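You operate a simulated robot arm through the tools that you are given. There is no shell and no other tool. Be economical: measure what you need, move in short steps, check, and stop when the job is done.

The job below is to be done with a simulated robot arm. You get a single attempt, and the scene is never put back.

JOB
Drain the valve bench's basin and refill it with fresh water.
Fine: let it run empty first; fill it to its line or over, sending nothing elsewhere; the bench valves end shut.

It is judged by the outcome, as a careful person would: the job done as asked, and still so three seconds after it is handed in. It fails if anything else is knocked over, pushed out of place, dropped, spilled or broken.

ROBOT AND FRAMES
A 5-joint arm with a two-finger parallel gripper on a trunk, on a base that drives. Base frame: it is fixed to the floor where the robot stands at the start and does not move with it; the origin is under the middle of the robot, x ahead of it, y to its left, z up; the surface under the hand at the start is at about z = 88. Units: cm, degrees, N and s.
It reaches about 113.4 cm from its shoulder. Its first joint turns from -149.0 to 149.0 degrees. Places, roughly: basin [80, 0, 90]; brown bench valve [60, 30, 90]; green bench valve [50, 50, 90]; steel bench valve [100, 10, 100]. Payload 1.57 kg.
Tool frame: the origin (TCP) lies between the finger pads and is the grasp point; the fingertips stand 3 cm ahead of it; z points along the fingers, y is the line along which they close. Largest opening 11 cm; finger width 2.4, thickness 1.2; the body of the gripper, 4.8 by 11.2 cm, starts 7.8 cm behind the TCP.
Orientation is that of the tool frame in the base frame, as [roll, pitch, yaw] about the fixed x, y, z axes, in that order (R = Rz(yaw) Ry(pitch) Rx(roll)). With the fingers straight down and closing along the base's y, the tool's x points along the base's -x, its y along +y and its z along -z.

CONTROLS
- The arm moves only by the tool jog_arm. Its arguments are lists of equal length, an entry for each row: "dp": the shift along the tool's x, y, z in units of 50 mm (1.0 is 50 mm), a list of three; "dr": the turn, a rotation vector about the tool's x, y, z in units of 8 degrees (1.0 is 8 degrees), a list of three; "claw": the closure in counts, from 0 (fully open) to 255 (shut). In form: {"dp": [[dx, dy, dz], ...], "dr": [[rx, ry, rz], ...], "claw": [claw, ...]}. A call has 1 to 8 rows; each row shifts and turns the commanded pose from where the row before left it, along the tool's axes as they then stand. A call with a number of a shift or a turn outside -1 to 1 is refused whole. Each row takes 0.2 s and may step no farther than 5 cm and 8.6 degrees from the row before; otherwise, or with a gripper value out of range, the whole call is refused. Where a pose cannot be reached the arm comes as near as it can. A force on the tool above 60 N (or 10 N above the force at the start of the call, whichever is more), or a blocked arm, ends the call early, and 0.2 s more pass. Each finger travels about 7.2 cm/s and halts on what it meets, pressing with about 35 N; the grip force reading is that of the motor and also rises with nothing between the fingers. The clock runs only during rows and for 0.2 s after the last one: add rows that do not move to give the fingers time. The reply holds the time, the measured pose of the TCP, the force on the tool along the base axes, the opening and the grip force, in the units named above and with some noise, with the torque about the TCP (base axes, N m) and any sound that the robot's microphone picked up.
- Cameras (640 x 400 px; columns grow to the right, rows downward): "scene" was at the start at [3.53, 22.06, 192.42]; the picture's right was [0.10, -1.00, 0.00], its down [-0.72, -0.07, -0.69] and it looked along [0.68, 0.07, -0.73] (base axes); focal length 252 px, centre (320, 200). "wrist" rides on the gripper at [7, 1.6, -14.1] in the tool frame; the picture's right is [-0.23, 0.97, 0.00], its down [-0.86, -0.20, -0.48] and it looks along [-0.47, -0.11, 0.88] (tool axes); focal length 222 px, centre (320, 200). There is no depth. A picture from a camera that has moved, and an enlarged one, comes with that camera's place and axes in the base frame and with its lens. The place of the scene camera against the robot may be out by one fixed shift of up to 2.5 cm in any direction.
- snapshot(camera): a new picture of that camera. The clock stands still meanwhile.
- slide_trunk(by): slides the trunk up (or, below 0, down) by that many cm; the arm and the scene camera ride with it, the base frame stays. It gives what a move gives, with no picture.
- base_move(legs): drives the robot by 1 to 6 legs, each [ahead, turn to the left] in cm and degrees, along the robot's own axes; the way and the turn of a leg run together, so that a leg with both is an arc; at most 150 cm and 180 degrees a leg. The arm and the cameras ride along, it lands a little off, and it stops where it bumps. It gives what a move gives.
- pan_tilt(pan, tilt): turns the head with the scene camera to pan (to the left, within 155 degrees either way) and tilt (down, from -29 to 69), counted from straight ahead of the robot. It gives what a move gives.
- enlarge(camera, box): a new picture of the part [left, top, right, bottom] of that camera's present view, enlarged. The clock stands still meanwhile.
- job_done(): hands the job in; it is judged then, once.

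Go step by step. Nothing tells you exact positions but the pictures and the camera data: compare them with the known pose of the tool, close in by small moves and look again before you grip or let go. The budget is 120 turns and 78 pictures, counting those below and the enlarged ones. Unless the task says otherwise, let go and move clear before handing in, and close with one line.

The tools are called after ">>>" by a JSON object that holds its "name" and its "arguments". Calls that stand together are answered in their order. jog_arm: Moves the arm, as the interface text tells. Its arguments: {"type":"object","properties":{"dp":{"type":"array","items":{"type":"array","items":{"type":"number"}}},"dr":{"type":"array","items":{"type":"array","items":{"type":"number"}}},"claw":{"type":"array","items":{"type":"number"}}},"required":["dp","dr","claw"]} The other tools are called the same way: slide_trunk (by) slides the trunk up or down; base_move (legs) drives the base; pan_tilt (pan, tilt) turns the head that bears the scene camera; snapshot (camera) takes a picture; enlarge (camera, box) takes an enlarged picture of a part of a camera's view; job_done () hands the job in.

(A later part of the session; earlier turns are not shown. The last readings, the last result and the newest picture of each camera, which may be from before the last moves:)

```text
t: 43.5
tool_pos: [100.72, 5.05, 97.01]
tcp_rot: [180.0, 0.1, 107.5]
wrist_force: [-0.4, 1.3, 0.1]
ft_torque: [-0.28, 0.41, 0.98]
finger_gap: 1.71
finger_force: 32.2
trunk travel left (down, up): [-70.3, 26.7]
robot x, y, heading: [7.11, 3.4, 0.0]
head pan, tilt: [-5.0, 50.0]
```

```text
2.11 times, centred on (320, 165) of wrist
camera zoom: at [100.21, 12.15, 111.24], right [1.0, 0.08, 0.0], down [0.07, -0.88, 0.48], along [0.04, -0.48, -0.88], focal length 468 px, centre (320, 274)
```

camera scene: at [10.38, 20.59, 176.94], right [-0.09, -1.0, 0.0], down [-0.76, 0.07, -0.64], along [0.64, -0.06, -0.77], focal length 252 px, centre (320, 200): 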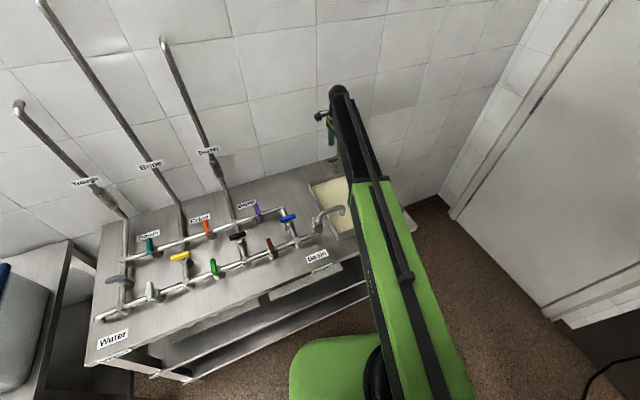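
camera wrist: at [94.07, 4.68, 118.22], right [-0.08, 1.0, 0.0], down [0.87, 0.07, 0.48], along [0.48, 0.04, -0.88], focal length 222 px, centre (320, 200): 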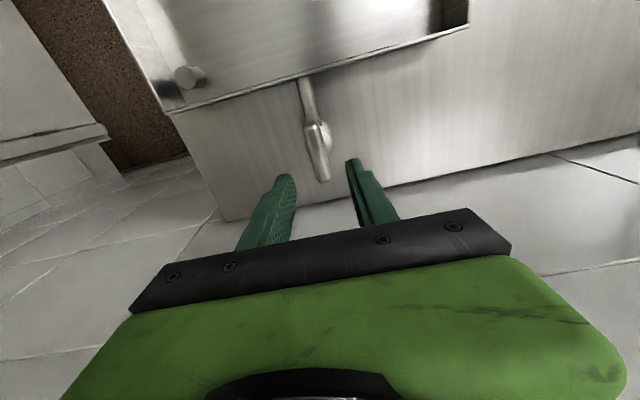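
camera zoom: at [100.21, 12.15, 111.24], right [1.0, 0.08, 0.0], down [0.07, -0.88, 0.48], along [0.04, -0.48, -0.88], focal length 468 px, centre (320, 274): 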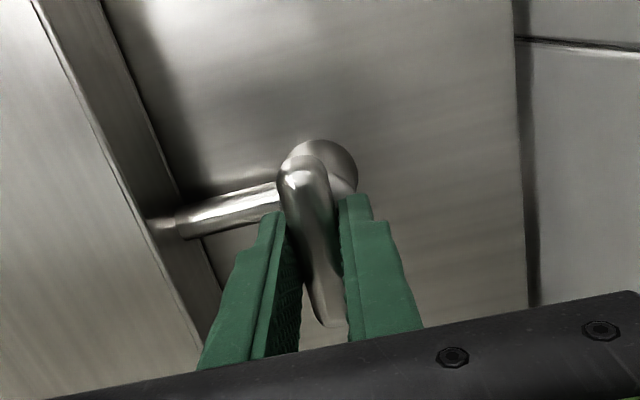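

The lever met its stop across the pipe, so the drain is shut. I'll let go, rise, and retract the hand toward the front-rail valves.

>>> {"name": "jog_arm", "arguments": {"dp": [[0, 0, 0], [0, 0, 0], [0, 0, 0], [0, 0, 0]], "dr": [[0, 0, 0], [0, 0, 0], [0, 0, 0], [0, 0, 0]], "claw": [150, 150, 150, 150]}}

>>> {"name": "slide_trunk", "arguments": {"by": 12}}

>>> {"name": "enlarge", "arguments": {"camera": "wrist", "box": [170, 30, 470, 220]}}

>>> {"name": "jog_arm", "arguments": {"dp": [[0.2, -0.95, 0], [0.2, -0.95, 0], [0.2, -0.95, 0], [0.2, -0.95, 0], [0.2, -0.95, 0], [0.2, -0.95, 0], [0.4, -0.9, 0], [0.4, -0.9, 0]], "dr": [[0, 0, 0], [0, 0, 0], [0, 0, 0], [0, 0, 0], [0, 0, 0], [0, 0, 0], [0, 0, 0], [0, 0, 0]], "claw": [80, 80, 80, 80, 80, 80, 80, 80]}}

>>> {"name": "snapshot", "arguments": {"camera": "scene"}}

```text
t: 44.5
tool_pos: [100.76, 5.16, 96.98]
tcp_rot: [179.8, 0.1, 107.7]
wrist_force: [-0.3, -0.2, 0.2]
ft_torque: [0.03, -0.04, -0.02]
finger_gap: 4.54
finger_force: 0.2
trunk travel left (down, up): [-70.3, 26.7]
robot x, y, heading: [6.84, 3.44, -0.1]
head pan, tilt: [-5.0, 50.0]
```

```text
t: 46.0
tool_pos: [100.71, 4.97, 108.95]
tcp_rot: [179.8, 0.0, 107.6]
wrist_force: [-0.1, 0.1, -0.5]
ft_torque: [0.01, 0.0, -0.02]
finger_gap: 4.53
finger_force: 0.1
trunk travel left (down, up): [-82.3, 14.7]
robot x, y, heading: [6.58, 3.11, -0.0]
head pan, tilt: [-5.0, 50.0]
```

```text
2.11 times, centred on (320, 125) of wrist
camera zoom: at [100.2, 12.14, 123.23], right [1.0, 0.08, 0.0], down [0.07, -0.88, 0.48], along [0.04, -0.48, -0.88], focal length 468 px, centre (320, 358)
```

zoom: 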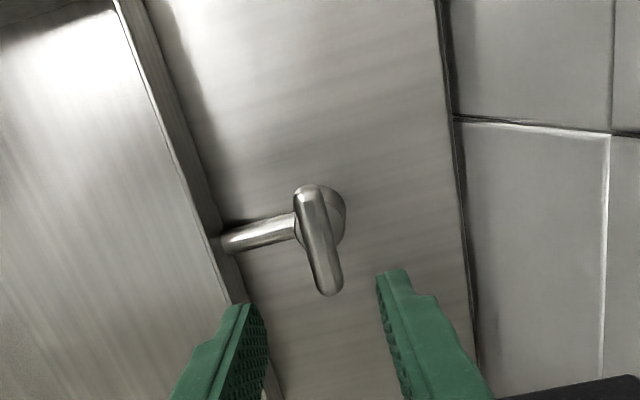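

```text
t: 47.8
tool_pos: [64.2, 3.18, 108.95]
tcp_rot: [179.9, 0.1, 107.5]
wrist_force: [0.3, -0.5, 0.5]
ft_torque: [0.0, 0.06, 0.0]
finger_gap: 7.53
finger_force: 0.1
out of reach, approached as far as the arm can: row 8
trunk travel left (down, up): [-82.3, 14.7]
robot x, y, heading: [7.06, 3.35, -0.2]
head pan, tilt: [-5.0, 50.0]
```

```text
44 pictures are left
camera scene: at [10.45, 20.6, 181.94], right [-0.09, -1.0, 0.0], down [-0.76, 0.07, -0.64], along [0.64, -0.06, -0.77], focal length 252 px, centre (320, 200)
```

scene: 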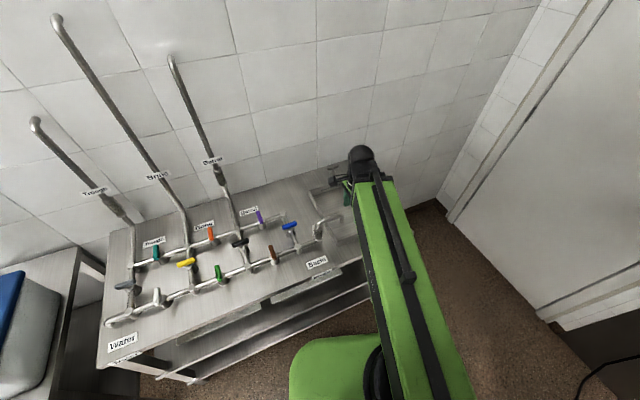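

The drain lever is back across its pipe. Now I'll enlarge the front rail to place the white, green and brown valves.

>>> {"name": "enlarge", "arguments": {"camera": "scene", "box": [100, 195, 330, 345]}}

```text
2.67 times, centred on (215, 270) of scene
camera zoom: at [10.45, 20.6, 181.94], right [-0.09, -1.0, 0.0], down [-0.76, 0.07, -0.64], along [0.64, -0.06, -0.77], focal length 671 px, centre (600, 13)
```

zoom: 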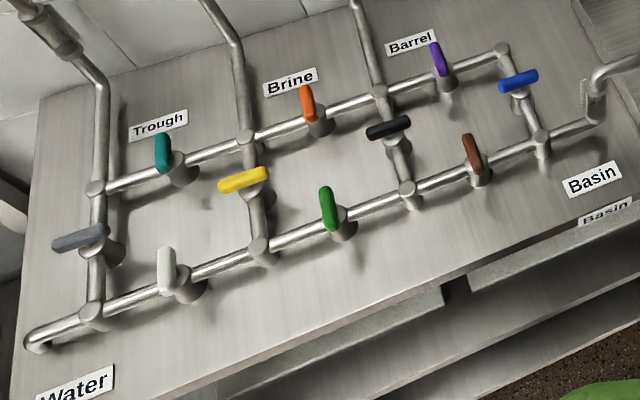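

The front rail's valves sit at about white [45, 73], green [51.6, 53.6], brown [57.7, 34.4]. I'll back the base 6 cm for comfortable reach, then swing the hand to the left.

>>> {"name": "base_move", "arguments": {"legs": [[-6, 0]]}}

>>> {"name": "jog_arm", "arguments": {"dp": [[0.82, 0.4, 0], [0.82, 0.4, 0], [0.82, 0.4, 0], [0.82, 0.4, 0], [0.82, 0.4, 0], [0.82, 0.4, 0]], "dr": [[0, 0, 0], [0, 0, 0], [0, 0, 0], [0, 0, 0], [0, 0, 0], [0, 0, 0]], "claw": [80, 80, 80, 80, 80, 80]}}

>>> {"name": "jog_arm", "arguments": {"dp": [[0, 0, 0], [0, 0, 0], [0, 0, 0], [0, 0, 0], [0, 0, 0], [0, 0, 0]], "dr": [[0, 0, -1], [0, 0, -1], [0, 0, -1], [0, 0, -1], [0, 0, -1], [0, 0, -1]], "claw": [80, 80, 80, 80, 80, 80]}}

>>> {"name": "jog_arm", "arguments": {"dp": [[0, 0, 0], [0, 0, 0], [0, 0, 0], [0, 0, 0], [0, 0, 0], [0, 0, 0]], "dr": [[0, 0, -1], [0, 0, -1], [0, 0, -1], [0, 0, -1], [0, 0, -1], [0, 0, -0.25]], "claw": [80, 80, 80, 80, 80, 80]}}

>>> {"name": "jog_arm", "arguments": {"dp": [[0.09, 0.95, 0], [0.09, 0.95, 0], [0.09, 0.95, 0], [0.09, 0.95, 0], [0.09, 0.95, 0], [0.09, 0.95, 0], [0.09, 0.95, 0], [0.09, 0.95, 0]], "dr": [[0, 0, 0], [0, 0, 0], [0, 0, 0], [0, 0, 0], [0, 0, 0], [0, 0, 0], [0, 0, 0], [0, 0, 0]], "claw": [80, 80, 80, 80, 80, 80, 80, 80]}}

>>> {"name": "snapshot", "arguments": {"camera": "wrist"}}

```text
t: 48.8
tool_pos: [58.18, 3.12, 109.05]
tcp_rot: [179.8, 0.0, 107.7]
wrist_force: [-0.1, -1.7, -0.3]
ft_torque: [-0.02, -0.07, -0.03]
finger_gap: 7.54
finger_force: 0.1
trunk travel left (down, up): [-82.3, 14.7]
robot x, y, heading: [0.46, 3.44, -0.2]
head pan, tilt: [-5.0, 50.0]
```

```text
t: 50.2
tool_pos: [62.3, 30.32, 109.02]
tcp_rot: [-179.9, 0.0, 107.7]
wrist_force: [-0.8, 0.6, 0.0]
ft_torque: [0.04, 0.0, 0.0]
finger_gap: 7.54
finger_force: 0.0
trunk travel left (down, up): [-82.3, 14.7]
robot x, y, heading: [0.76, 3.29, -0.2]
head pan, tilt: [-5.0, 50.0]
```

```text
t: 51.6
tool_pos: [62.35, 30.26, 109.07]
tcp_rot: [-180.0, 0.0, 155.8]
wrist_force: [0.1, 0.0, 0.7]
ft_torque: [0.0, 0.02, 0.01]
finger_gap: 7.56
finger_force: 0.1
trunk travel left (down, up): [-82.3, 14.7]
robot x, y, heading: [0.55, 3.16, -0.2]
head pan, tilt: [-5.0, 50.0]
```

```text
t: 53.0
tool_pos: [62.26, 30.26, 108.95]
tcp_rot: [-179.9, -0.1, -162.3]
wrist_force: [-0.4, -1.1, 0.8]
ft_torque: [0.02, 0.0, 0.0]
finger_gap: 7.54
finger_force: 0.2
trunk travel left (down, up): [-82.3, 14.7]
robot x, y, heading: [0.86, 3.26, -0.0]
head pan, tilt: [-5.0, 50.0]
```

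```text
t: 54.8
tool_pos: [47.07, 65.45, 108.97]
tcp_rot: [-180.0, 0.0, -162.5]
wrist_force: [-0.7, 0.4, -0.4]
ft_torque: [-0.02, 0.02, 0.02]
finger_gap: 7.54
finger_force: 0.1
trunk travel left (down, up): [-82.3, 14.7]
robot x, y, heading: [0.74, 3.32, 0.0]
head pan, tilt: [-5.0, 50.0]
```

```text
42 pictures are left
camera wrist: at [40.01, 64.86, 123.22], right [-0.08, 1.0, 0.0], down [0.88, 0.07, 0.48], along [0.48, 0.04, -0.88], focal length 222 px, centre (320, 200)
```

wrist: 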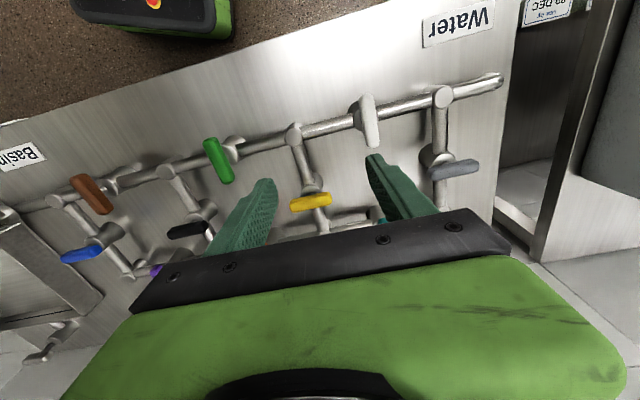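

White's lever is at about [43.9, 71.2]. I'll move over it, lower 6 cm and check.

>>> {"name": "jog_arm", "arguments": {"dp": [[0.13, 0.65, 0], [0.13, 0.65, 0]], "dr": [[0, 0, 0], [0, 0, 0]], "claw": [100, 100]}}

>>> {"name": "slide_trunk", "arguments": {"by": -6}}

>>> {"name": "snapshot", "arguments": {"camera": "wrist"}}

```text
t: 55.4
tool_pos: [44.07, 71.21, 109.01]
tcp_rot: [-179.9, -0.1, -162.5]
wrist_force: [-2.0, 0.2, 0.1]
ft_torque: [-0.02, -0.04, -0.03]
finger_gap: 6.69
finger_force: 0.1
trunk travel left (down, up): [-82.3, 14.7]
robot x, y, heading: [0.58, 3.21, -0.1]
head pan, tilt: [-5.0, 50.0]
```

```text
t: 56.4
tool_pos: [44.1, 71.17, 103.03]
tcp_rot: [-180.0, 0.0, -162.4]
wrist_force: [0.8, -0.4, 0.0]
ft_torque: [0.03, 0.0, -0.02]
finger_gap: 6.69
finger_force: 0.0
trunk travel left (down, up): [-76.3, 20.7]
robot x, y, heading: [0.93, 3.11, -0.1]
head pan, tilt: [-5.0, 50.0]
```

```text
41 pictures are left
camera wrist: at [37.0, 70.58, 117.25], right [-0.08, 1.0, 0.0], down [0.88, 0.07, 0.48], along [0.48, 0.04, -0.88], focal length 222 px, centre (320, 200)
```

wrist: 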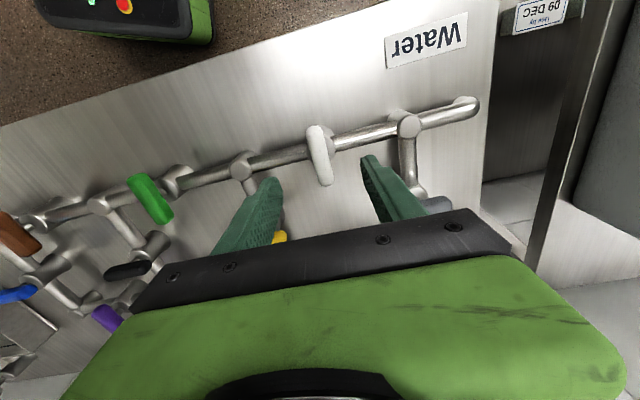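

Triangulated: white lever at [43.9, 71.2, 95]. I'll lower 5.5 cm, close, and check that the lever alone is gripped.

>>> {"name": "jog_arm", "arguments": {"dp": [[0.04, 0, 0]], "dr": [[0, 0, 0]], "claw": [140]}}

>>> {"name": "slide_trunk", "arguments": {"by": -5.5}}

>>> {"name": "jog_arm", "arguments": {"dp": [[0, 0, 0], [0, 0, 0], [0, 0, 0], [0, 0, 0], [0, 0, 0]], "dr": [[0, 0, 0], [0, 0, 0], [0, 0, 0], [0, 0, 0], [0, 0, 0]], "claw": [255, 255, 255, 255, 255]}}

>>> {"name": "enlarge", "arguments": {"camera": "wrist", "box": [170, 70, 470, 260]}}

```text
t: 56.8
tool_pos: [43.88, 71.13, 102.93]
tcp_rot: [-179.9, 0.0, -162.5]
wrist_force: [-0.2, -0.4, -0.5]
ft_torque: [0.01, -0.07, 0.02]
finger_gap: 4.97
finger_force: 0.1
trunk travel left (down, up): [-76.3, 20.7]
robot x, y, heading: [1.21, 3.2, 0.1]
head pan, tilt: [-5.0, 50.0]
```

```text
t: 57.8
tool_pos: [43.87, 71.1, 97.47]
tcp_rot: [180.0, 0.0, -162.4]
wrist_force: [0.6, -0.2, 0.4]
ft_torque: [-0.05, 0.01, 0.01]
finger_gap: 4.95
finger_force: 0.0
trunk travel left (down, up): [-70.8, 26.2]
robot x, y, heading: [0.68, 3.06, 0.0]
head pan, tilt: [-5.0, 50.0]
```

```text
t: 59.0
tool_pos: [43.87, 71.18, 97.6]
tcp_rot: [-180.0, 0.0, -162.4]
wrist_force: [0.7, 5.1, 5.1]
ft_torque: [0.1, 0.06, 0.7]
finger_gap: 1.72
finger_force: 32.2
trunk travel left (down, up): [-70.8, 26.2]
robot x, y, heading: [1.2, 3.28, -0.1]
head pan, tilt: [-5.0, 50.0]
```

```text
2.11 times, centred on (320, 165) of wrist
camera zoom: at [36.81, 70.57, 111.74], right [-0.08, 1.0, 0.0], down [0.88, 0.07, 0.48], along [0.48, 0.04, -0.88], focal length 468 px, centre (320, 274)
```

zoom: 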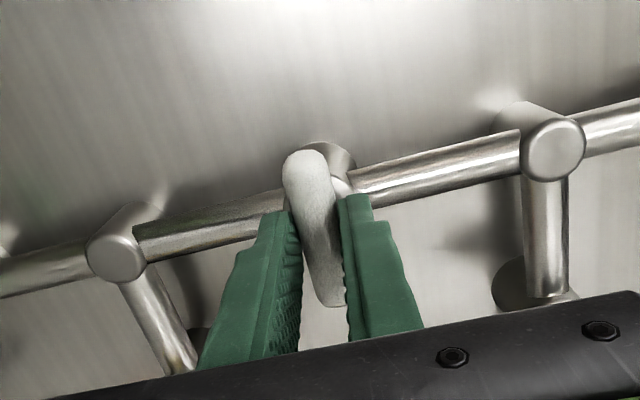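

The lever alone is gripped (1.72). I'll try a small turn in the same sense as opened the drain.

>>> {"name": "jog_arm", "arguments": {"dp": [[0, 0, 0], [0, 0, 0]], "dr": [[0, 0, -0.7], [0, 0, -0.7]], "claw": [255, 255]}}

```text
t: 59.5
tool_pos: [43.79, 71.12, 97.5]
tcp_rot: [-180.0, 0.0, -151.2]
wrist_force: [4.8, 5.0, 6.8]
ft_torque: [0.04, 0.17, -0.02]
finger_gap: 1.71
finger_force: 31.4
trunk travel left (down, up): [-70.8, 26.2]
robot x, y, heading: [1.1, 3.26, -0.2]
head pan, tilt: [-5.0, 50.0]
```

It turns freely; I'll complete the quarter turn.

>>> {"name": "jog_arm", "arguments": {"dp": [[0, 0, 0], [0, 0, 0], [0, 0, 0], [0, 0, 0], [0, 0, 0], [0, 0, 0], [0, 0, 0], [0, 0, 0]], "dr": [[0, 0, -1], [0, 0, -1], [0, 0, -1], [0, 0, -1], [0, 0, -1], [0, 0, -1], [0, 0, -1], [0, 0, -1]], "claw": [255, 255, 255, 255, 255, 255, 255, 255]}}

>>> {"name": "jog_arm", "arguments": {"dp": [[0, 0, 0], [0, 0, 0]], "dr": [[0, 0, -0.95], [0, 0, -0.9]], "claw": [255, 255]}}

>>> {"name": "snapshot", "arguments": {"camera": "wrist"}}

```text
t: 61.4
tool_pos: [44.11, 71.05, 97.51]
tcp_rot: [179.9, 0.0, -87.2]
wrist_force: [15.1, -12.3, -1.7]
ft_torque: [-0.11, -0.35, -0.03]
finger_gap: 1.7
finger_force: 32.2
trunk travel left (down, up): [-70.8, 26.2]
robot x, y, heading: [0.98, 3.44, -0.1]
head pan, tilt: [-5.0, 50.0]
```

```text
t: 62.0
tool_pos: [44.17, 71.13, 97.55]
tcp_rot: [-179.9, 0.0, -72.3]
wrist_force: [20.6, -7.9, 3.2]
ft_torque: [-0.35, -0.32, -0.02]
finger_gap: 1.66
finger_force: 32.3
trunk travel left (down, up): [-70.8, 26.2]
robot x, y, heading: [0.83, 3.33, -0.0]
head pan, tilt: [-5.0, 50.0]
```

```text
39 pictures are left
camera wrist: at [44.77, 63.85, 111.74], right [-1.0, -0.08, 0.0], down [-0.07, 0.88, 0.48], along [-0.04, 0.48, -0.88], focal length 222 px, centre (320, 200)
```

wrist: 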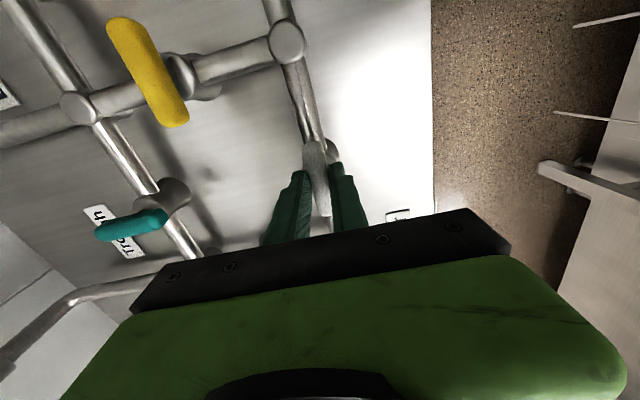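

White is open, along its rail, and nothing is heard flowing. I'll release, rise, turn back and move to green at about [50.4, 52.4].

>>> {"name": "jog_arm", "arguments": {"dp": [[0, 0, 0], [0, 0, 0], [0, 0, 0], [0, 0, 0]], "dr": [[0, 0, 0], [0, 0, 0], [0, 0, 0], [0, 0, 0]], "claw": [140, 140, 140, 140]}}

>>> {"name": "slide_trunk", "arguments": {"by": 7}}

>>> {"name": "jog_arm", "arguments": {"dp": [[0, 0, 0], [0, 0, 0], [0, 0, 0], [0, 0, 0], [0, 0, 0], [0, 0, 0]], "dr": [[0, 0, 1], [0, 0, 1], [0, 0, 1], [0, 0, 1], [0, 0, 1], [0, 0, 1]], "claw": [140, 140, 140, 140, 140, 140]}}

>>> {"name": "jog_arm", "arguments": {"dp": [[0, 0, 0], [0, 0, 0], [0, 0, 0], [0, 0, 0], [0, 0, 0], [0, 0, 0]], "dr": [[0, 0, 1], [0, 0, 1], [0, 0, 1], [0, 0, 1], [0, 0, 1], [0, 0, 0.25]], "claw": [140, 140, 140, 140, 140, 140]}}

>>> {"name": "jog_arm", "arguments": {"dp": [[-0.02, -0.98, 0], [-0.02, -0.98, 0], [-0.02, -0.98, 0], [-0.02, -0.98, 0]], "dr": [[0, 0, 0], [0, 0, 0], [0, 0, 0], [0, 0, 0]], "claw": [140, 140, 140, 140]}}

>>> {"name": "snapshot", "arguments": {"camera": "wrist"}}

```text
t: 63.0
tool_pos: [43.83, 71.15, 97.45]
tcp_rot: [-179.9, 0.0, -72.5]
wrist_force: [0.2, 0.1, 0.2]
ft_torque: [0.01, 0.0, -0.02]
finger_gap: 4.94
finger_force: 0.1
trunk travel left (down, up): [-70.8, 26.2]
robot x, y, heading: [0.78, 3.41, -0.0]
head pan, tilt: [-5.0, 50.0]
```

```text
t: 64.0
tool_pos: [43.9, 71.22, 104.53]
tcp_rot: [-179.9, 0.1, -72.3]
wrist_force: [0.8, 0.2, 0.2]
ft_torque: [0.01, 0.0, 0.0]
finger_gap: 4.96
finger_force: 0.1
trunk travel left (down, up): [-77.8, 19.2]
robot x, y, heading: [1.06, 3.34, 0.2]
head pan, tilt: [-5.0, 50.0]
```

```text
t: 65.4
tool_pos: [43.84, 71.18, 104.48]
tcp_rot: [-180.0, 0.1, -120.5]
wrist_force: [-0.3, 0.3, -0.2]
ft_torque: [-0.01, -0.03, 0.0]
finger_gap: 4.95
finger_force: 0.1
trunk travel left (down, up): [-77.8, 19.2]
robot x, y, heading: [1.16, 3.43, -0.3]
head pan, tilt: [-5.0, 50.0]
```

```text
t: 66.8
tool_pos: [43.89, 71.18, 104.58]
tcp_rot: [180.0, 0.0, -162.6]
wrist_force: [0.3, 0.1, -0.4]
ft_torque: [-0.01, 0.02, -0.03]
finger_gap: 4.96
finger_force: 0.0
trunk travel left (down, up): [-77.8, 19.2]
robot x, y, heading: [0.9, 3.37, -0.1]
head pan, tilt: [-5.0, 50.0]
```

```text
t: 67.8
tool_pos: [50.34, 52.71, 104.41]
tcp_rot: [179.9, 0.0, -162.3]
wrist_force: [0.5, -1.6, 0.2]
ft_torque: [0.01, 0.04, 0.01]
finger_gap: 4.95
finger_force: 0.0
trunk travel left (down, up): [-77.8, 19.2]
robot x, y, heading: [0.74, 3.73, -0.4]
head pan, tilt: [-5.0, 50.0]
```

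```text
38 pictures are left
camera wrist: at [43.18, 51.97, 118.76], right [-0.08, 1.0, 0.0], down [0.88, 0.07, 0.48], along [0.48, 0.04, -0.88], focal length 222 px, centre (320, 200)
```

wrist: 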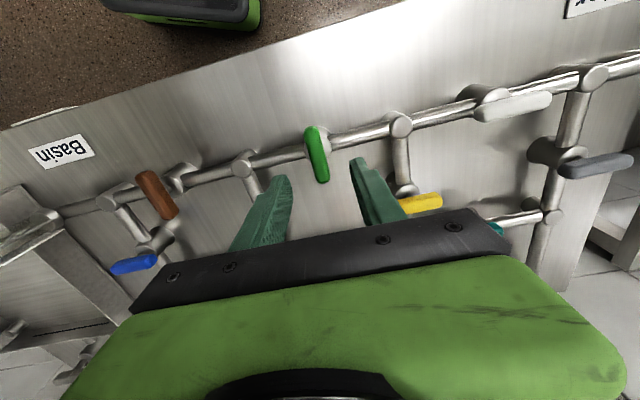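

Green lever is right under the hand at [50.3, 52.4]. I'll nudge, lower 7 cm and grip.

>>> {"name": "jog_arm", "arguments": {"dp": [[0.0, -0.06, 0]], "dr": [[0, 0, 0]], "claw": [140]}}

>>> {"name": "slide_trunk", "arguments": {"by": -7}}

>>> {"name": "jog_arm", "arguments": {"dp": [[0, 0, 0], [0, 0, 0], [0, 0, 0], [0, 0, 0], [0, 0, 0]], "dr": [[0, 0, 0], [0, 0, 0], [0, 0, 0], [0, 0, 0], [0, 0, 0]], "claw": [255, 255, 255, 255, 255]}}

>>> {"name": "jog_arm", "arguments": {"dp": [[0, 0, 0], [0, 0, 0]], "dr": [[0, 0, -0.7], [0, 0, -0.7]], "claw": [255, 255]}}

>>> {"name": "snapshot", "arguments": {"camera": "wrist"}}

```text
t: 68.2
tool_pos: [50.38, 52.46, 104.5]
tcp_rot: [-179.9, 0.0, -162.4]
wrist_force: [0.2, -0.5, -0.1]
ft_torque: [0.03, 0.04, 0.02]
finger_gap: 4.96
finger_force: 0.0
trunk travel left (down, up): [-77.8, 19.2]
robot x, y, heading: [0.79, 3.27, -0.0]
head pan, tilt: [-5.0, 50.0]
```

```text
t: 69.3
tool_pos: [50.24, 52.33, 97.51]
tcp_rot: [179.9, 0.0, -162.4]
wrist_force: [0.1, 0.4, -0.3]
ft_torque: [0.01, -0.03, -0.01]
finger_gap: 4.97
finger_force: 0.1
trunk travel left (down, up): [-70.8, 26.2]
robot x, y, heading: [0.87, 3.3, 0.2]
head pan, tilt: [-5.0, 50.0]
```

```text
t: 70.5
tool_pos: [50.39, 52.26, 97.53]
tcp_rot: [180.0, 0.0, -162.4]
wrist_force: [-0.9, -12.9, -8.1]
ft_torque: [-0.19, -0.14, 0.71]
finger_gap: 1.68
finger_force: 32.1
trunk travel left (down, up): [-70.8, 26.2]
robot x, y, heading: [0.63, 3.56, -0.0]
head pan, tilt: [-5.0, 50.0]
```

```text
t: 71.1
tool_pos: [50.41, 52.25, 97.49]
tcp_rot: [180.0, 0.1, -151.2]
wrist_force: [1.3, -18.6, -10.8]
ft_torque: [-0.27, -0.1, -0.07]
finger_gap: 1.68
finger_force: 31.6
trunk travel left (down, up): [-70.8, 26.2]
robot x, y, heading: [0.92, 3.48, -0.2]
head pan, tilt: [-5.0, 50.0]
```

```text
37 pictures are left
camera wrist: at [43.51, 50.22, 111.75], right [-0.27, 0.96, 0.0], down [0.85, 0.24, 0.48], along [0.46, 0.13, -0.88], focal length 222 px, centre (320, 200)
```

wrist: 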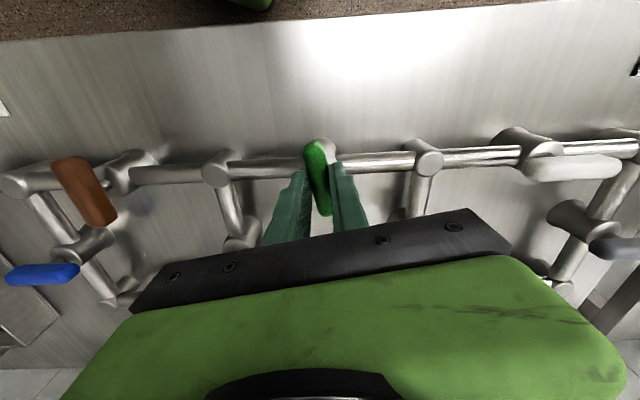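

Green turns freely; completing its quarter turn.

>>> {"name": "jog_arm", "arguments": {"dp": [[0, -0.04, 0], [0, 0, 0], [0, 0, 0], [0, 0, 0], [0, 0, 0], [0, 0, 0], [0, 0, 0], [0, 0, 0]], "dr": [[0, 0, -1], [0, 0, -1], [0, 0, -1], [0, 0, -1], [0, 0, -1], [0, 0, -1], [0, 0, -1], [0, 0, -1]], "claw": [255, 255, 255, 255, 255, 255, 255, 255]}}

>>> {"name": "jog_arm", "arguments": {"dp": [[0, 0, 0], [0, 0, 0]], "dr": [[0, 0, -0.95], [0, 0, -0.9]], "claw": [255, 255]}}

>>> {"name": "snapshot", "arguments": {"camera": "wrist"}}

```text
t: 72.9
tool_pos: [50.61, 52.06, 97.48]
tcp_rot: [-179.9, 0.0, -87.2]
wrist_force: [15.0, -15.9, 0.4]
ft_torque: [0.24, -0.14, -0.05]
finger_gap: 1.69
finger_force: 32.8
trunk travel left (down, up): [-70.8, 26.2]
robot x, y, heading: [0.72, 3.5, 0.3]
head pan, tilt: [-5.0, 50.0]
```

```text
t: 73.5
tool_pos: [50.76, 52.17, 97.53]
tcp_rot: [-179.8, 0.0, -72.3]
wrist_force: [23.8, -10.9, 9.9]
ft_torque: [0.13, -0.32, -0.02]
finger_gap: 1.69
finger_force: 31.7
trunk travel left (down, up): [-70.8, 26.2]
robot x, y, heading: [1.03, 3.05, 0.2]
head pan, tilt: [-5.0, 50.0]
```

```text
36 pictures are left
camera wrist: at [51.28, 44.86, 111.75], right [-1.0, -0.08, 0.0], down [-0.07, 0.88, 0.48], along [-0.04, 0.48, -0.88], focal length 222 px, centre (320, 200)
```

wrist: 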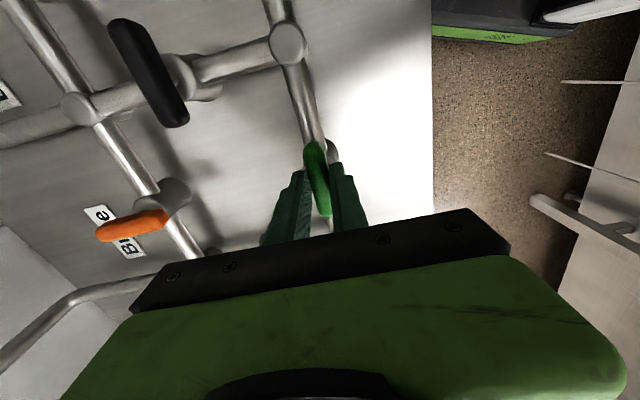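

Green is open too. Releasing, rising, turning back, and moving one spacing along to brown (~[57, 33.5]).

>>> {"name": "jog_arm", "arguments": {"dp": [[0, 0, 0], [0, 0, 0], [0, 0, 0], [0, 0, 0]], "dr": [[0, 0, 0], [0, 0, 0], [0, 0, 0], [0, 0, 0]], "claw": [140, 140, 140, 140]}}

>>> {"name": "slide_trunk", "arguments": {"by": 7}}

>>> {"name": "jog_arm", "arguments": {"dp": [[0, 0, 0], [0, 0, 0], [0, 0, 0], [0, 0, 0], [0, 0, 0], [0, 0, 0]], "dr": [[0, 0, 1], [0, 0, 1], [0, 0, 1], [0, 0, 1], [0, 0, 1], [0, 0, 1]], "claw": [140, 140, 140, 140, 140, 140]}}

>>> {"name": "jog_arm", "arguments": {"dp": [[0, 0, 0], [0, 0, 0], [0, 0, 0], [0, 0, 0], [0, 0, 0], [0, 0, 0]], "dr": [[0, 0, 1], [0, 0, 1], [0, 0, 1], [0, 0, 1], [0, 0, 1], [0, 0, 0.25]], "claw": [140, 140, 140, 140, 140, 140]}}

>>> {"name": "jog_arm", "arguments": {"dp": [[-0.02, -0.98, 0], [-0.02, -0.98, 0], [-0.02, -0.98, 0], [-0.02, -0.98, 0]], "dr": [[0, 0, 0], [0, 0, 0], [0, 0, 0], [0, 0, 0]], "claw": [140, 140, 140, 140]}}

>>> {"name": "snapshot", "arguments": {"camera": "wrist"}}

>>> {"name": "snapshot", "arguments": {"camera": "scene"}}

```text
t: 74.5
tool_pos: [50.47, 52.31, 97.5]
tcp_rot: [180.0, -0.1, -72.4]
wrist_force: [-0.5, -0.2, -0.3]
ft_torque: [-0.02, 0.0, -0.02]
finger_gap: 4.95
finger_force: 0.1
trunk travel left (down, up): [-70.8, 26.2]
robot x, y, heading: [0.81, 3.23, -0.2]
head pan, tilt: [-5.0, 50.0]
```

```text
t: 75.6
tool_pos: [50.57, 52.23, 104.4]
tcp_rot: [180.0, 0.0, -72.4]
wrist_force: [-0.1, -1.0, -0.5]
ft_torque: [0.0, 0.0, 0.0]
finger_gap: 4.95
finger_force: 0.1
trunk travel left (down, up): [-77.8, 19.2]
robot x, y, heading: [0.5, 3.28, -0.1]
head pan, tilt: [-5.0, 50.0]
```

```text
t: 77.0
tool_pos: [50.52, 52.29, 104.56]
tcp_rot: [180.0, -0.1, -120.7]
wrist_force: [-0.2, 0.0, 0.0]
ft_torque: [-0.01, -0.05, 0.01]
finger_gap: 4.95
finger_force: 0.1
trunk travel left (down, up): [-77.8, 19.2]
robot x, y, heading: [0.91, 3.55, -0.1]
head pan, tilt: [-5.0, 50.0]
```

```text
t: 78.4
tool_pos: [50.45, 52.25, 104.56]
tcp_rot: [179.9, 0.1, -162.5]
wrist_force: [0.0, -0.2, -0.5]
ft_torque: [0.02, -0.01, -0.01]
finger_gap: 4.94
finger_force: 0.0
trunk travel left (down, up): [-77.8, 19.2]
robot x, y, heading: [0.87, 3.44, 0.0]
head pan, tilt: [-5.0, 50.0]
```

```text
t: 79.4
tool_pos: [56.98, 33.27, 104.45]
tcp_rot: [180.0, 0.0, -162.4]
wrist_force: [0.0, -0.1, -0.1]
ft_torque: [0.0, 0.01, -0.01]
finger_gap: 4.97
finger_force: 0.1
trunk travel left (down, up): [-77.8, 19.2]
robot x, y, heading: [0.51, 3.14, -0.1]
head pan, tilt: [-5.0, 50.0]
```

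```text
35 pictures are left
camera wrist: at [49.9, 32.66, 118.75], right [-0.08, 1.0, 0.0], down [0.88, 0.07, 0.48], along [0.48, 0.04, -0.88], focal length 222 px, centre (320, 200)
```

wrist: 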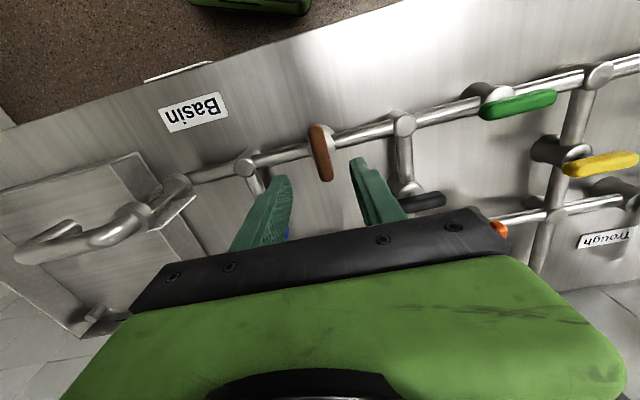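

```text
34 pictures are left
camera scene: at [4.46, 20.54, 177.45], right [-0.09, -1.0, 0.0], down [-0.76, 0.07, -0.64], along [0.64, -0.06, -0.77], focal length 252 px, centre (320, 200)
```

scene: 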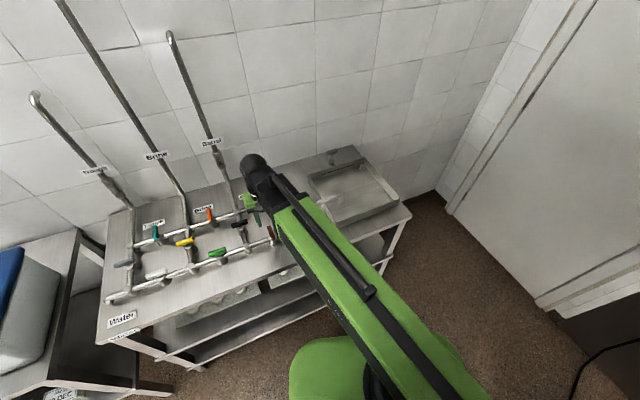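

The head sees the basin from here. I'll look for the fill line and confirm it is empty before opening brown.

>>> {"name": "enlarge", "arguments": {"camera": "scene", "box": [295, 140, 415, 235]}}

>>> {"name": "enlarge", "arguments": {"camera": "wrist", "box": [0, 80, 260, 340]}}

```text
4.21 times, centred on (355, 188) of scene
camera zoom: at [4.46, 20.54, 177.45], right [-0.09, -1.0, 0.0], down [-0.76, 0.07, -0.64], along [0.64, -0.06, -0.77], focal length 1059 px, centre (173, 253)
```

zoom: 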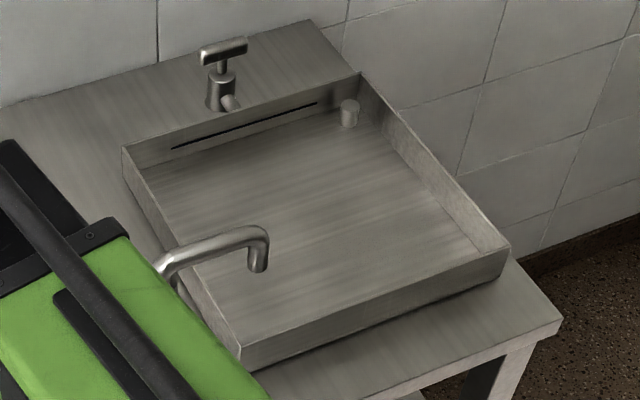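

```text
1.54 times, centred on (130, 210) of wrist
camera zoom: at [49.9, 32.66, 118.75], right [-0.08, 1.0, 0.0], down [0.88, 0.07, 0.48], along [0.48, 0.04, -0.88], focal length 342 px, centre (612, 185)
```

zoom: 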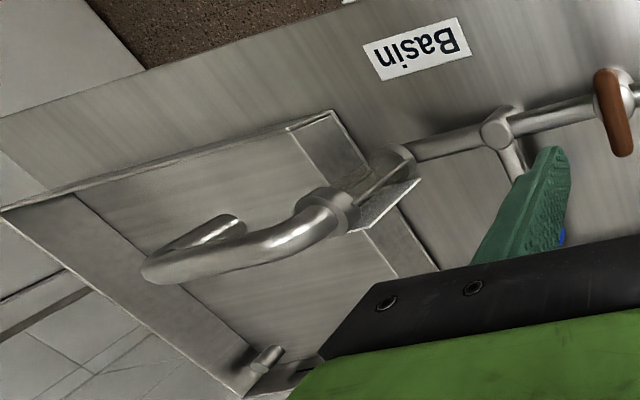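

The basin is empty and its fill line is the dark stripe on the back wall. Brown is centred under the hand; I'll lower, grip, and open it while watching.

>>> {"name": "slide_trunk", "arguments": {"by": -7}}

>>> {"name": "jog_arm", "arguments": {"dp": [[0, 0, 0], [0, 0, 0], [0, 0, 0], [0, 0, 0], [0, 0, 0]], "dr": [[0, 0, 0], [0, 0, 0], [0, 0, 0], [0, 0, 0], [0, 0, 0]], "claw": [255, 255, 255, 255, 255]}}

>>> {"name": "jog_arm", "arguments": {"dp": [[0, 0, 0], [0, 0, 0], [0, 0, 0], [0, 0, 0]], "dr": [[0, 0, -0.7], [0, 0, -0.7], [0, 0, -1], [0, 0, -1]], "claw": [255, 255, 255, 255]}}

>>> {"name": "snapshot", "arguments": {"camera": "scene"}}

```text
t: 80.5
tool_pos: [56.95, 33.4, 97.53]
tcp_rot: [-180.0, 0.1, -162.4]
wrist_force: [-0.5, 0.0, 0.1]
ft_torque: [0.03, -0.02, -0.01]
finger_gap: 4.93
finger_force: 0.1
trunk travel left (down, up): [-70.8, 26.2]
robot x, y, heading: [0.72, 3.3, -0.0]
head pan, tilt: [-5.0, 50.0]
```

```text
t: 81.7
tool_pos: [56.95, 33.51, 97.46]
tcp_rot: [180.0, 0.0, -162.4]
wrist_force: [0.5, -1.0, 1.2]
ft_torque: [-0.07, 0.07, 0.67]
finger_gap: 1.72
finger_force: 31.5
trunk travel left (down, up): [-70.8, 26.2]
robot x, y, heading: [0.76, 3.38, 0.1]
head pan, tilt: [-5.0, 50.0]
```

```text
t: 82.7
tool_pos: [57.07, 33.21, 97.51]
tcp_rot: [-180.0, 0.0, -135.1]
wrist_force: [1.0, -8.0, -2.8]
ft_torque: [0.25, -0.39, 0.01]
finger_gap: 1.67
finger_force: 32.3
trunk travel left (down, up): [-70.8, 26.2]
robot x, y, heading: [0.83, 3.49, 0.1]
head pan, tilt: [-5.0, 50.0]
```

```text
31 pictures are left
camera scene: at [4.46, 20.52, 170.45], right [-0.09, -1.0, 0.0], down [-0.76, 0.07, -0.64], along [0.64, -0.06, -0.77], focal length 252 px, centre (320, 200)
```

scene: 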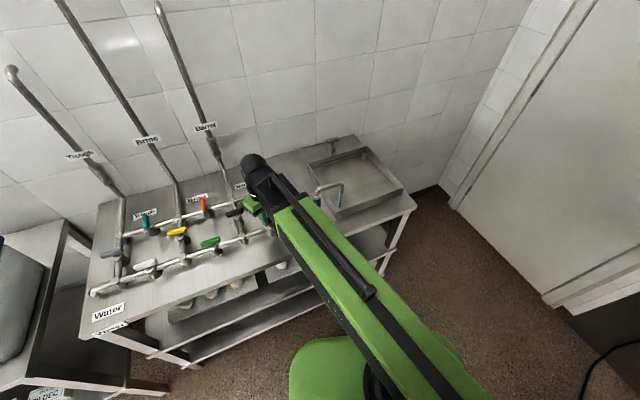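

Clear water is now coming from the spout into the basin. I'll open farther and keep watching.

>>> {"name": "jog_arm", "arguments": {"dp": [[0, 0, 0], [0, 0, 0], [0, 0, 0], [0, 0, 0], [0, 0, 0], [0, 0, 0], [0, 0, 0], [0, 0, 0]], "dr": [[0, 0, -1], [0, 0, -1], [0, 0, -1], [0, 0, -1], [0, 0, 0], [0, 0, 0], [0, 0, 0], [0, 0, 0]], "claw": [255, 255, 255, 255, 255, 255, 255, 255]}}

>>> {"name": "enlarge", "arguments": {"camera": "scene", "box": [295, 130, 415, 225]}}

```text
t: 84.5
tool_pos: [57.17, 33.25, 97.42]
tcp_rot: [-179.9, -0.1, -103.2]
wrist_force: [13.7, -12.9, 9.3]
ft_torque: [-0.35, -0.25, -0.06]
finger_gap: 1.68
finger_force: 32.1
trunk travel left (down, up): [-70.8, 26.2]
robot x, y, heading: [0.77, 3.43, -0.2]
head pan, tilt: [-5.0, 50.0]
```

```text
4.21 times, centred on (355, 178) of scene
camera zoom: at [4.55, 20.41, 170.47], right [-0.09, -1.0, 0.0], down [-0.76, 0.07, -0.64], along [0.64, -0.06, -0.77], focal length 1059 px, centre (173, 295)
```

zoom: 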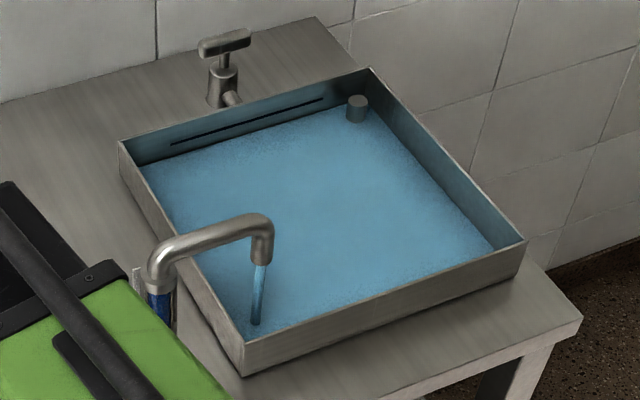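

The level is rising steadily and is still below the line. A short wait and another look.

>>> {"name": "jog_arm", "arguments": {"dp": [[0, 0, 0], [0, 0, 0]], "dr": [[0, 0, 0], [0, 0, 0]], "claw": [255, 255]}}

>>> {"name": "enlarge", "arguments": {"camera": "scene", "box": [295, 130, 415, 225]}}

```text
t: 85.1
tool_pos: [57.03, 33.24, 97.56]
tcp_rot: [-179.9, 0.1, -103.2]
wrist_force: [15.8, -12.2, 11.7]
ft_torque: [-0.28, -0.36, 0.01]
finger_gap: 1.68
finger_force: 31.9
trunk travel left (down, up): [-70.8, 26.2]
robot x, y, heading: [0.92, 3.51, -0.4]
head pan, tilt: [-5.0, 50.0]
```

```text
4.21 times, centred on (355, 178) of scene
camera zoom: at [4.55, 20.41, 170.47], right [-0.09, -1.0, 0.0], down [-0.76, 0.07, -0.64], along [0.64, -0.06, -0.77], focal length 1059 px, centre (173, 295)
```

zoom: 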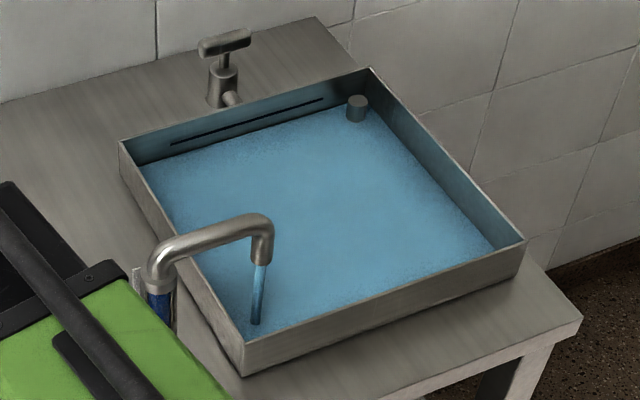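

Only a small rise, so the fill is slow. Waiting longer steps.

>>> {"name": "jog_arm", "arguments": {"dp": [[0, 0, 0], [0, 0, 0], [0, 0, 0], [0, 0, 0], [0, 0, 0], [0, 0, 0], [0, 0, 0], [0, 0, 0]], "dr": [[0, 0, 0], [0, 0, 0], [0, 0, 0], [0, 0, 0], [0, 0, 0], [0, 0, 0], [0, 0, 0], [0, 0, 0]], "claw": [255, 255, 255, 255, 255, 255, 255, 255]}}

>>> {"name": "enlarge", "arguments": {"camera": "scene", "box": [295, 130, 415, 225]}}

```text
t: 86.9
tool_pos: [57.09, 33.27, 97.52]
tcp_rot: [-179.8, 0.1, -103.2]
wrist_force: [20.6, -10.4, 17.1]
ft_torque: [-0.11, -0.45, -0.03]
finger_gap: 1.7
finger_force: 32.2
trunk travel left (down, up): [-70.8, 26.2]
robot x, y, heading: [0.4, 3.39, 0.0]
head pan, tilt: [-5.0, 50.0]
```

```text
4.21 times, centred on (355, 178) of scene
camera zoom: at [4.55, 20.41, 170.47], right [-0.09, -1.0, 0.0], down [-0.76, 0.07, -0.64], along [0.64, -0.06, -0.77], focal length 1059 px, centre (173, 295)
```

zoom: 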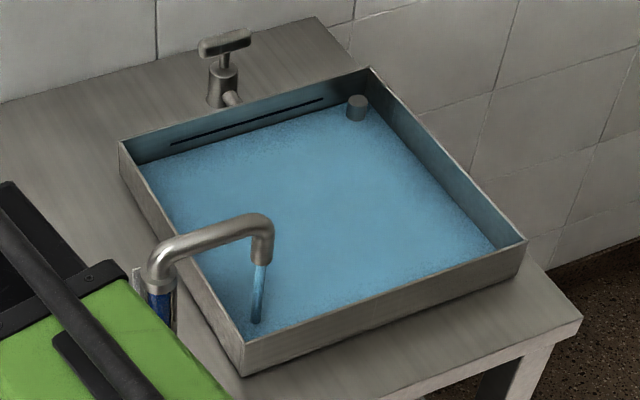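

The rise is about 1 px per 2 s, with several px to go. I'll open brown fully and wait in longer batches.

>>> {"name": "jog_arm", "arguments": {"dp": [[0, 0, 0], [0, 0, 0], [0, 0, 0], [0, 0, 0], [0, 0, 0], [0, 0, 0], [0, 0, 0], [0, 0, 0]], "dr": [[0, 0, -0.95], [0, 0, -0.95], [0, 0, -0.95], [0, 0, -0.9], [0, 0, 0], [0, 0, 0], [0, 0, 0], [0, 0, 0]], "claw": [255, 255, 255, 255, 255, 255, 255, 255]}}

>>> {"name": "jog_arm", "arguments": {"dp": [[0, 0, 0], [0, 0, 0], [0, 0, 0], [0, 0, 0], [0, 0, 0], [0, 0, 0], [0, 0, 0], [0, 0, 0]], "dr": [[0, 0, 0], [0, 0, 0], [0, 0, 0], [0, 0, 0], [0, 0, 0], [0, 0, 0], [0, 0, 0], [0, 0, 0]], "claw": [255, 255, 255, 255, 255, 255, 255, 255]}}

>>> {"name": "enlarge", "arguments": {"camera": "scene", "box": [295, 130, 415, 225]}}

>>> {"name": "snapshot", "arguments": {"camera": "scene"}}

```text
t: 88.7
tool_pos: [56.98, 33.35, 97.26]
tcp_rot: [-179.9, 0.1, -73.2]
wrist_force: [26.5, -2.0, 17.7]
ft_torque: [0.1, -0.5, -0.03]
finger_gap: 1.64
finger_force: 32.4
trunk travel left (down, up): [-70.8, 26.2]
robot x, y, heading: [0.67, 3.43, -0.3]
head pan, tilt: [-5.0, 50.0]
```

```text
t: 90.5
tool_pos: [57.18, 33.5, 97.4]
tcp_rot: [-180.0, 0.0, -73.3]
wrist_force: [25.9, -0.5, 13.7]
ft_torque: [0.24, -0.45, 0.02]
finger_gap: 1.69
finger_force: 32.0
trunk travel left (down, up): [-70.8, 26.2]
robot x, y, heading: [0.55, 3.68, -0.0]
head pan, tilt: [-5.0, 50.0]
```

```text
4.21 times, centred on (355, 178) of scene
camera zoom: at [4.66, 20.54, 170.44], right [-0.09, -1.0, 0.0], down [-0.76, 0.07, -0.64], along [0.64, -0.06, -0.77], focal length 1059 px, centre (173, 295)
```

zoom: 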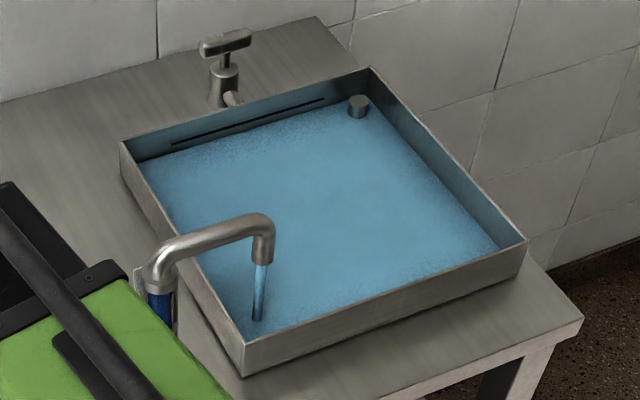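

```text
26 pictures are left
camera scene: at [4.66, 20.54, 170.44], right [-0.09, -1.0, 0.0], down [-0.76, 0.07, -0.64], along [0.64, -0.06, -0.77], focal length 252 px, centre (320, 200)
```

scene: 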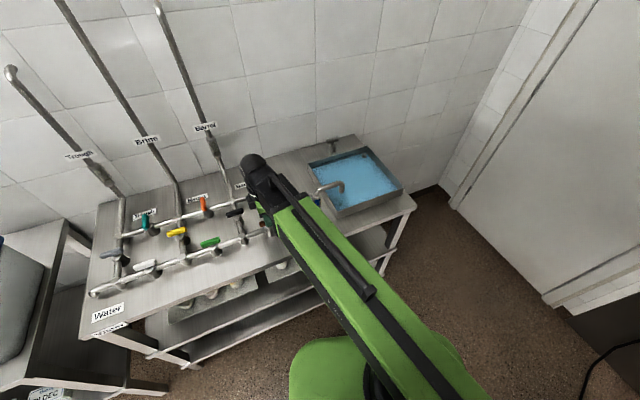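

About 6 px remain to the line. I'll wait roughly 6 s more, then look.

>>> {"name": "jog_arm", "arguments": {"dp": [[0, 0, 0], [0, 0, 0], [0, 0, 0], [0, 0, 0], [0, 0, 0], [0, 0, 0], [0, 0, 0], [0, 0, 0]], "dr": [[0, 0, 0], [0, 0, 0], [0, 0, 0], [0, 0, 0], [0, 0, 0], [0, 0, 0], [0, 0, 0], [0, 0, 0]], "claw": [255, 255, 255, 255, 255, 255, 255, 255]}}

>>> {"name": "jog_arm", "arguments": {"dp": [[0, 0, 0], [0, 0, 0], [0, 0, 0], [0, 0, 0], [0, 0, 0], [0, 0, 0], [0, 0, 0], [0, 0, 0]], "dr": [[0, 0, 0], [0, 0, 0], [0, 0, 0], [0, 0, 0], [0, 0, 0], [0, 0, 0], [0, 0, 0], [0, 0, 0]], "claw": [255, 255, 255, 255, 255, 255, 255, 255]}}

>>> {"name": "jog_arm", "arguments": {"dp": [[0, 0, 0], [0, 0, 0], [0, 0, 0], [0, 0, 0], [0, 0, 0], [0, 0, 0], [0, 0, 0], [0, 0, 0]], "dr": [[0, 0, 0], [0, 0, 0], [0, 0, 0], [0, 0, 0], [0, 0, 0], [0, 0, 0], [0, 0, 0], [0, 0, 0]], "claw": [255, 255, 255, 255, 255, 255, 255, 255]}}

>>> {"name": "enlarge", "arguments": {"camera": "scene", "box": [310, 138, 380, 184]}}

```text
t: 92.3
tool_pos: [57.09, 33.46, 97.35]
tcp_rot: [-179.9, 0.1, -73.2]
wrist_force: [25.1, 0.3, 12.0]
ft_torque: [0.1, -0.49, 0.02]
finger_gap: 1.7
finger_force: 32.2
trunk travel left (down, up): [-70.8, 26.2]
robot x, y, heading: [0.77, 3.4, 0.1]
head pan, tilt: [-5.0, 50.0]
```

```text
t: 94.1
tool_pos: [57.12, 33.38, 97.5]
tcp_rot: [-179.9, 0.0, -73.2]
wrist_force: [24.9, 0.1, 11.9]
ft_torque: [0.1, -0.52, 0.03]
finger_gap: 1.67
finger_force: 32.0
trunk travel left (down, up): [-70.8, 26.2]
robot x, y, heading: [0.69, 3.25, -0.0]
head pan, tilt: [-5.0, 50.0]
```

```text
t: 95.9
tool_pos: [57.18, 33.48, 97.41]
tcp_rot: [180.0, 0.1, -73.2]
wrist_force: [25.1, -0.4, 11.4]
ft_torque: [0.07, -0.5, 0.05]
finger_gap: 1.71
finger_force: 31.9
trunk travel left (down, up): [-70.8, 26.2]
robot x, y, heading: [0.88, 3.12, -0.2]
head pan, tilt: [-5.0, 50.0]
```

```text
8.70 times, centred on (345, 161) of scene
camera zoom: at [4.66, 20.56, 170.44], right [-0.09, -1.0, 0.0], down [-0.76, 0.07, -0.64], along [0.64, -0.06, -0.77], focal length 2187 px, centre (103, 539)
```

zoom: 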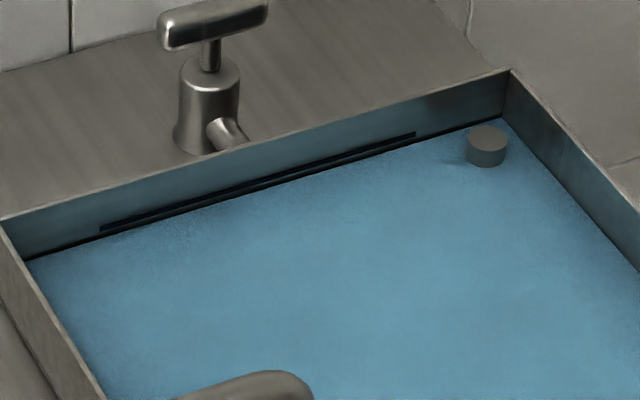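

The water is just under the line, and the standpipe still stands above it with margin. Wait ~4 s more.

>>> {"name": "jog_arm", "arguments": {"dp": [[0, 0, 0], [0, 0, 0], [0, 0, 0], [0, 0, 0], [0, 0, 0], [0, 0, 0], [0, 0, 0], [0, 0, 0]], "dr": [[0, 0, 0], [0, 0, 0], [0, 0, 0], [0, 0, 0], [0, 0, 0], [0, 0, 0], [0, 0, 0], [0, 0, 0]], "claw": [255, 255, 255, 255, 255, 255, 255, 255]}}

>>> {"name": "jog_arm", "arguments": {"dp": [[0, 0, 0], [0, 0, 0], [0, 0, 0], [0, 0, 0], [0, 0, 0], [0, 0, 0], [0, 0, 0], [0, 0, 0]], "dr": [[0, 0, 0], [0, 0, 0], [0, 0, 0], [0, 0, 0], [0, 0, 0], [0, 0, 0], [0, 0, 0], [0, 0, 0]], "claw": [255, 255, 255, 255, 255, 255, 255, 255]}}

>>> {"name": "enlarge", "arguments": {"camera": "scene", "box": [310, 138, 380, 184]}}

```text
t: 97.7
tool_pos: [57.24, 33.34, 97.5]
tcp_rot: [-179.9, 0.0, -73.2]
wrist_force: [24.5, -0.3, 11.0]
ft_torque: [0.01, -0.53, 0.05]
finger_gap: 1.69
finger_force: 31.9
trunk travel left (down, up): [-70.8, 26.2]
robot x, y, heading: [0.74, 3.4, 0.2]
head pan, tilt: [-5.0, 50.0]
```

```text
t: 99.5
tool_pos: [57.09, 33.43, 97.38]
tcp_rot: [-179.9, 0.0, -73.2]
wrist_force: [24.6, 0.6, 9.3]
ft_torque: [-0.01, -0.51, 0.03]
finger_gap: 1.69
finger_force: 31.8
trunk travel left (down, up): [-70.8, 26.2]
robot x, y, heading: [0.91, 3.51, 0.1]
head pan, tilt: [-5.0, 50.0]
```

```text
8.70 times, centred on (345, 161) of scene
camera zoom: at [4.67, 20.57, 170.44], right [-0.09, -1.0, 0.0], down [-0.76, 0.07, -0.64], along [0.64, -0.06, -0.77], focal length 2187 px, centre (103, 539)
```

zoom: 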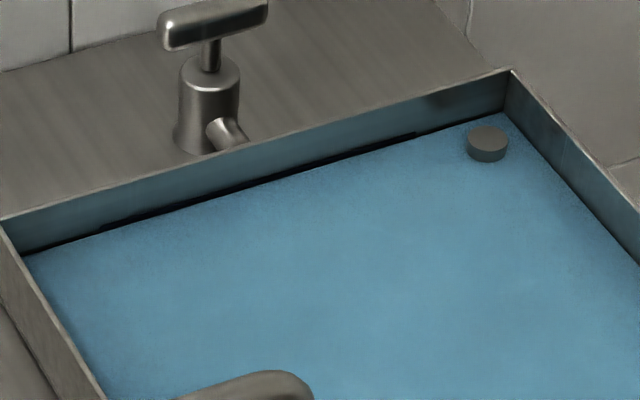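

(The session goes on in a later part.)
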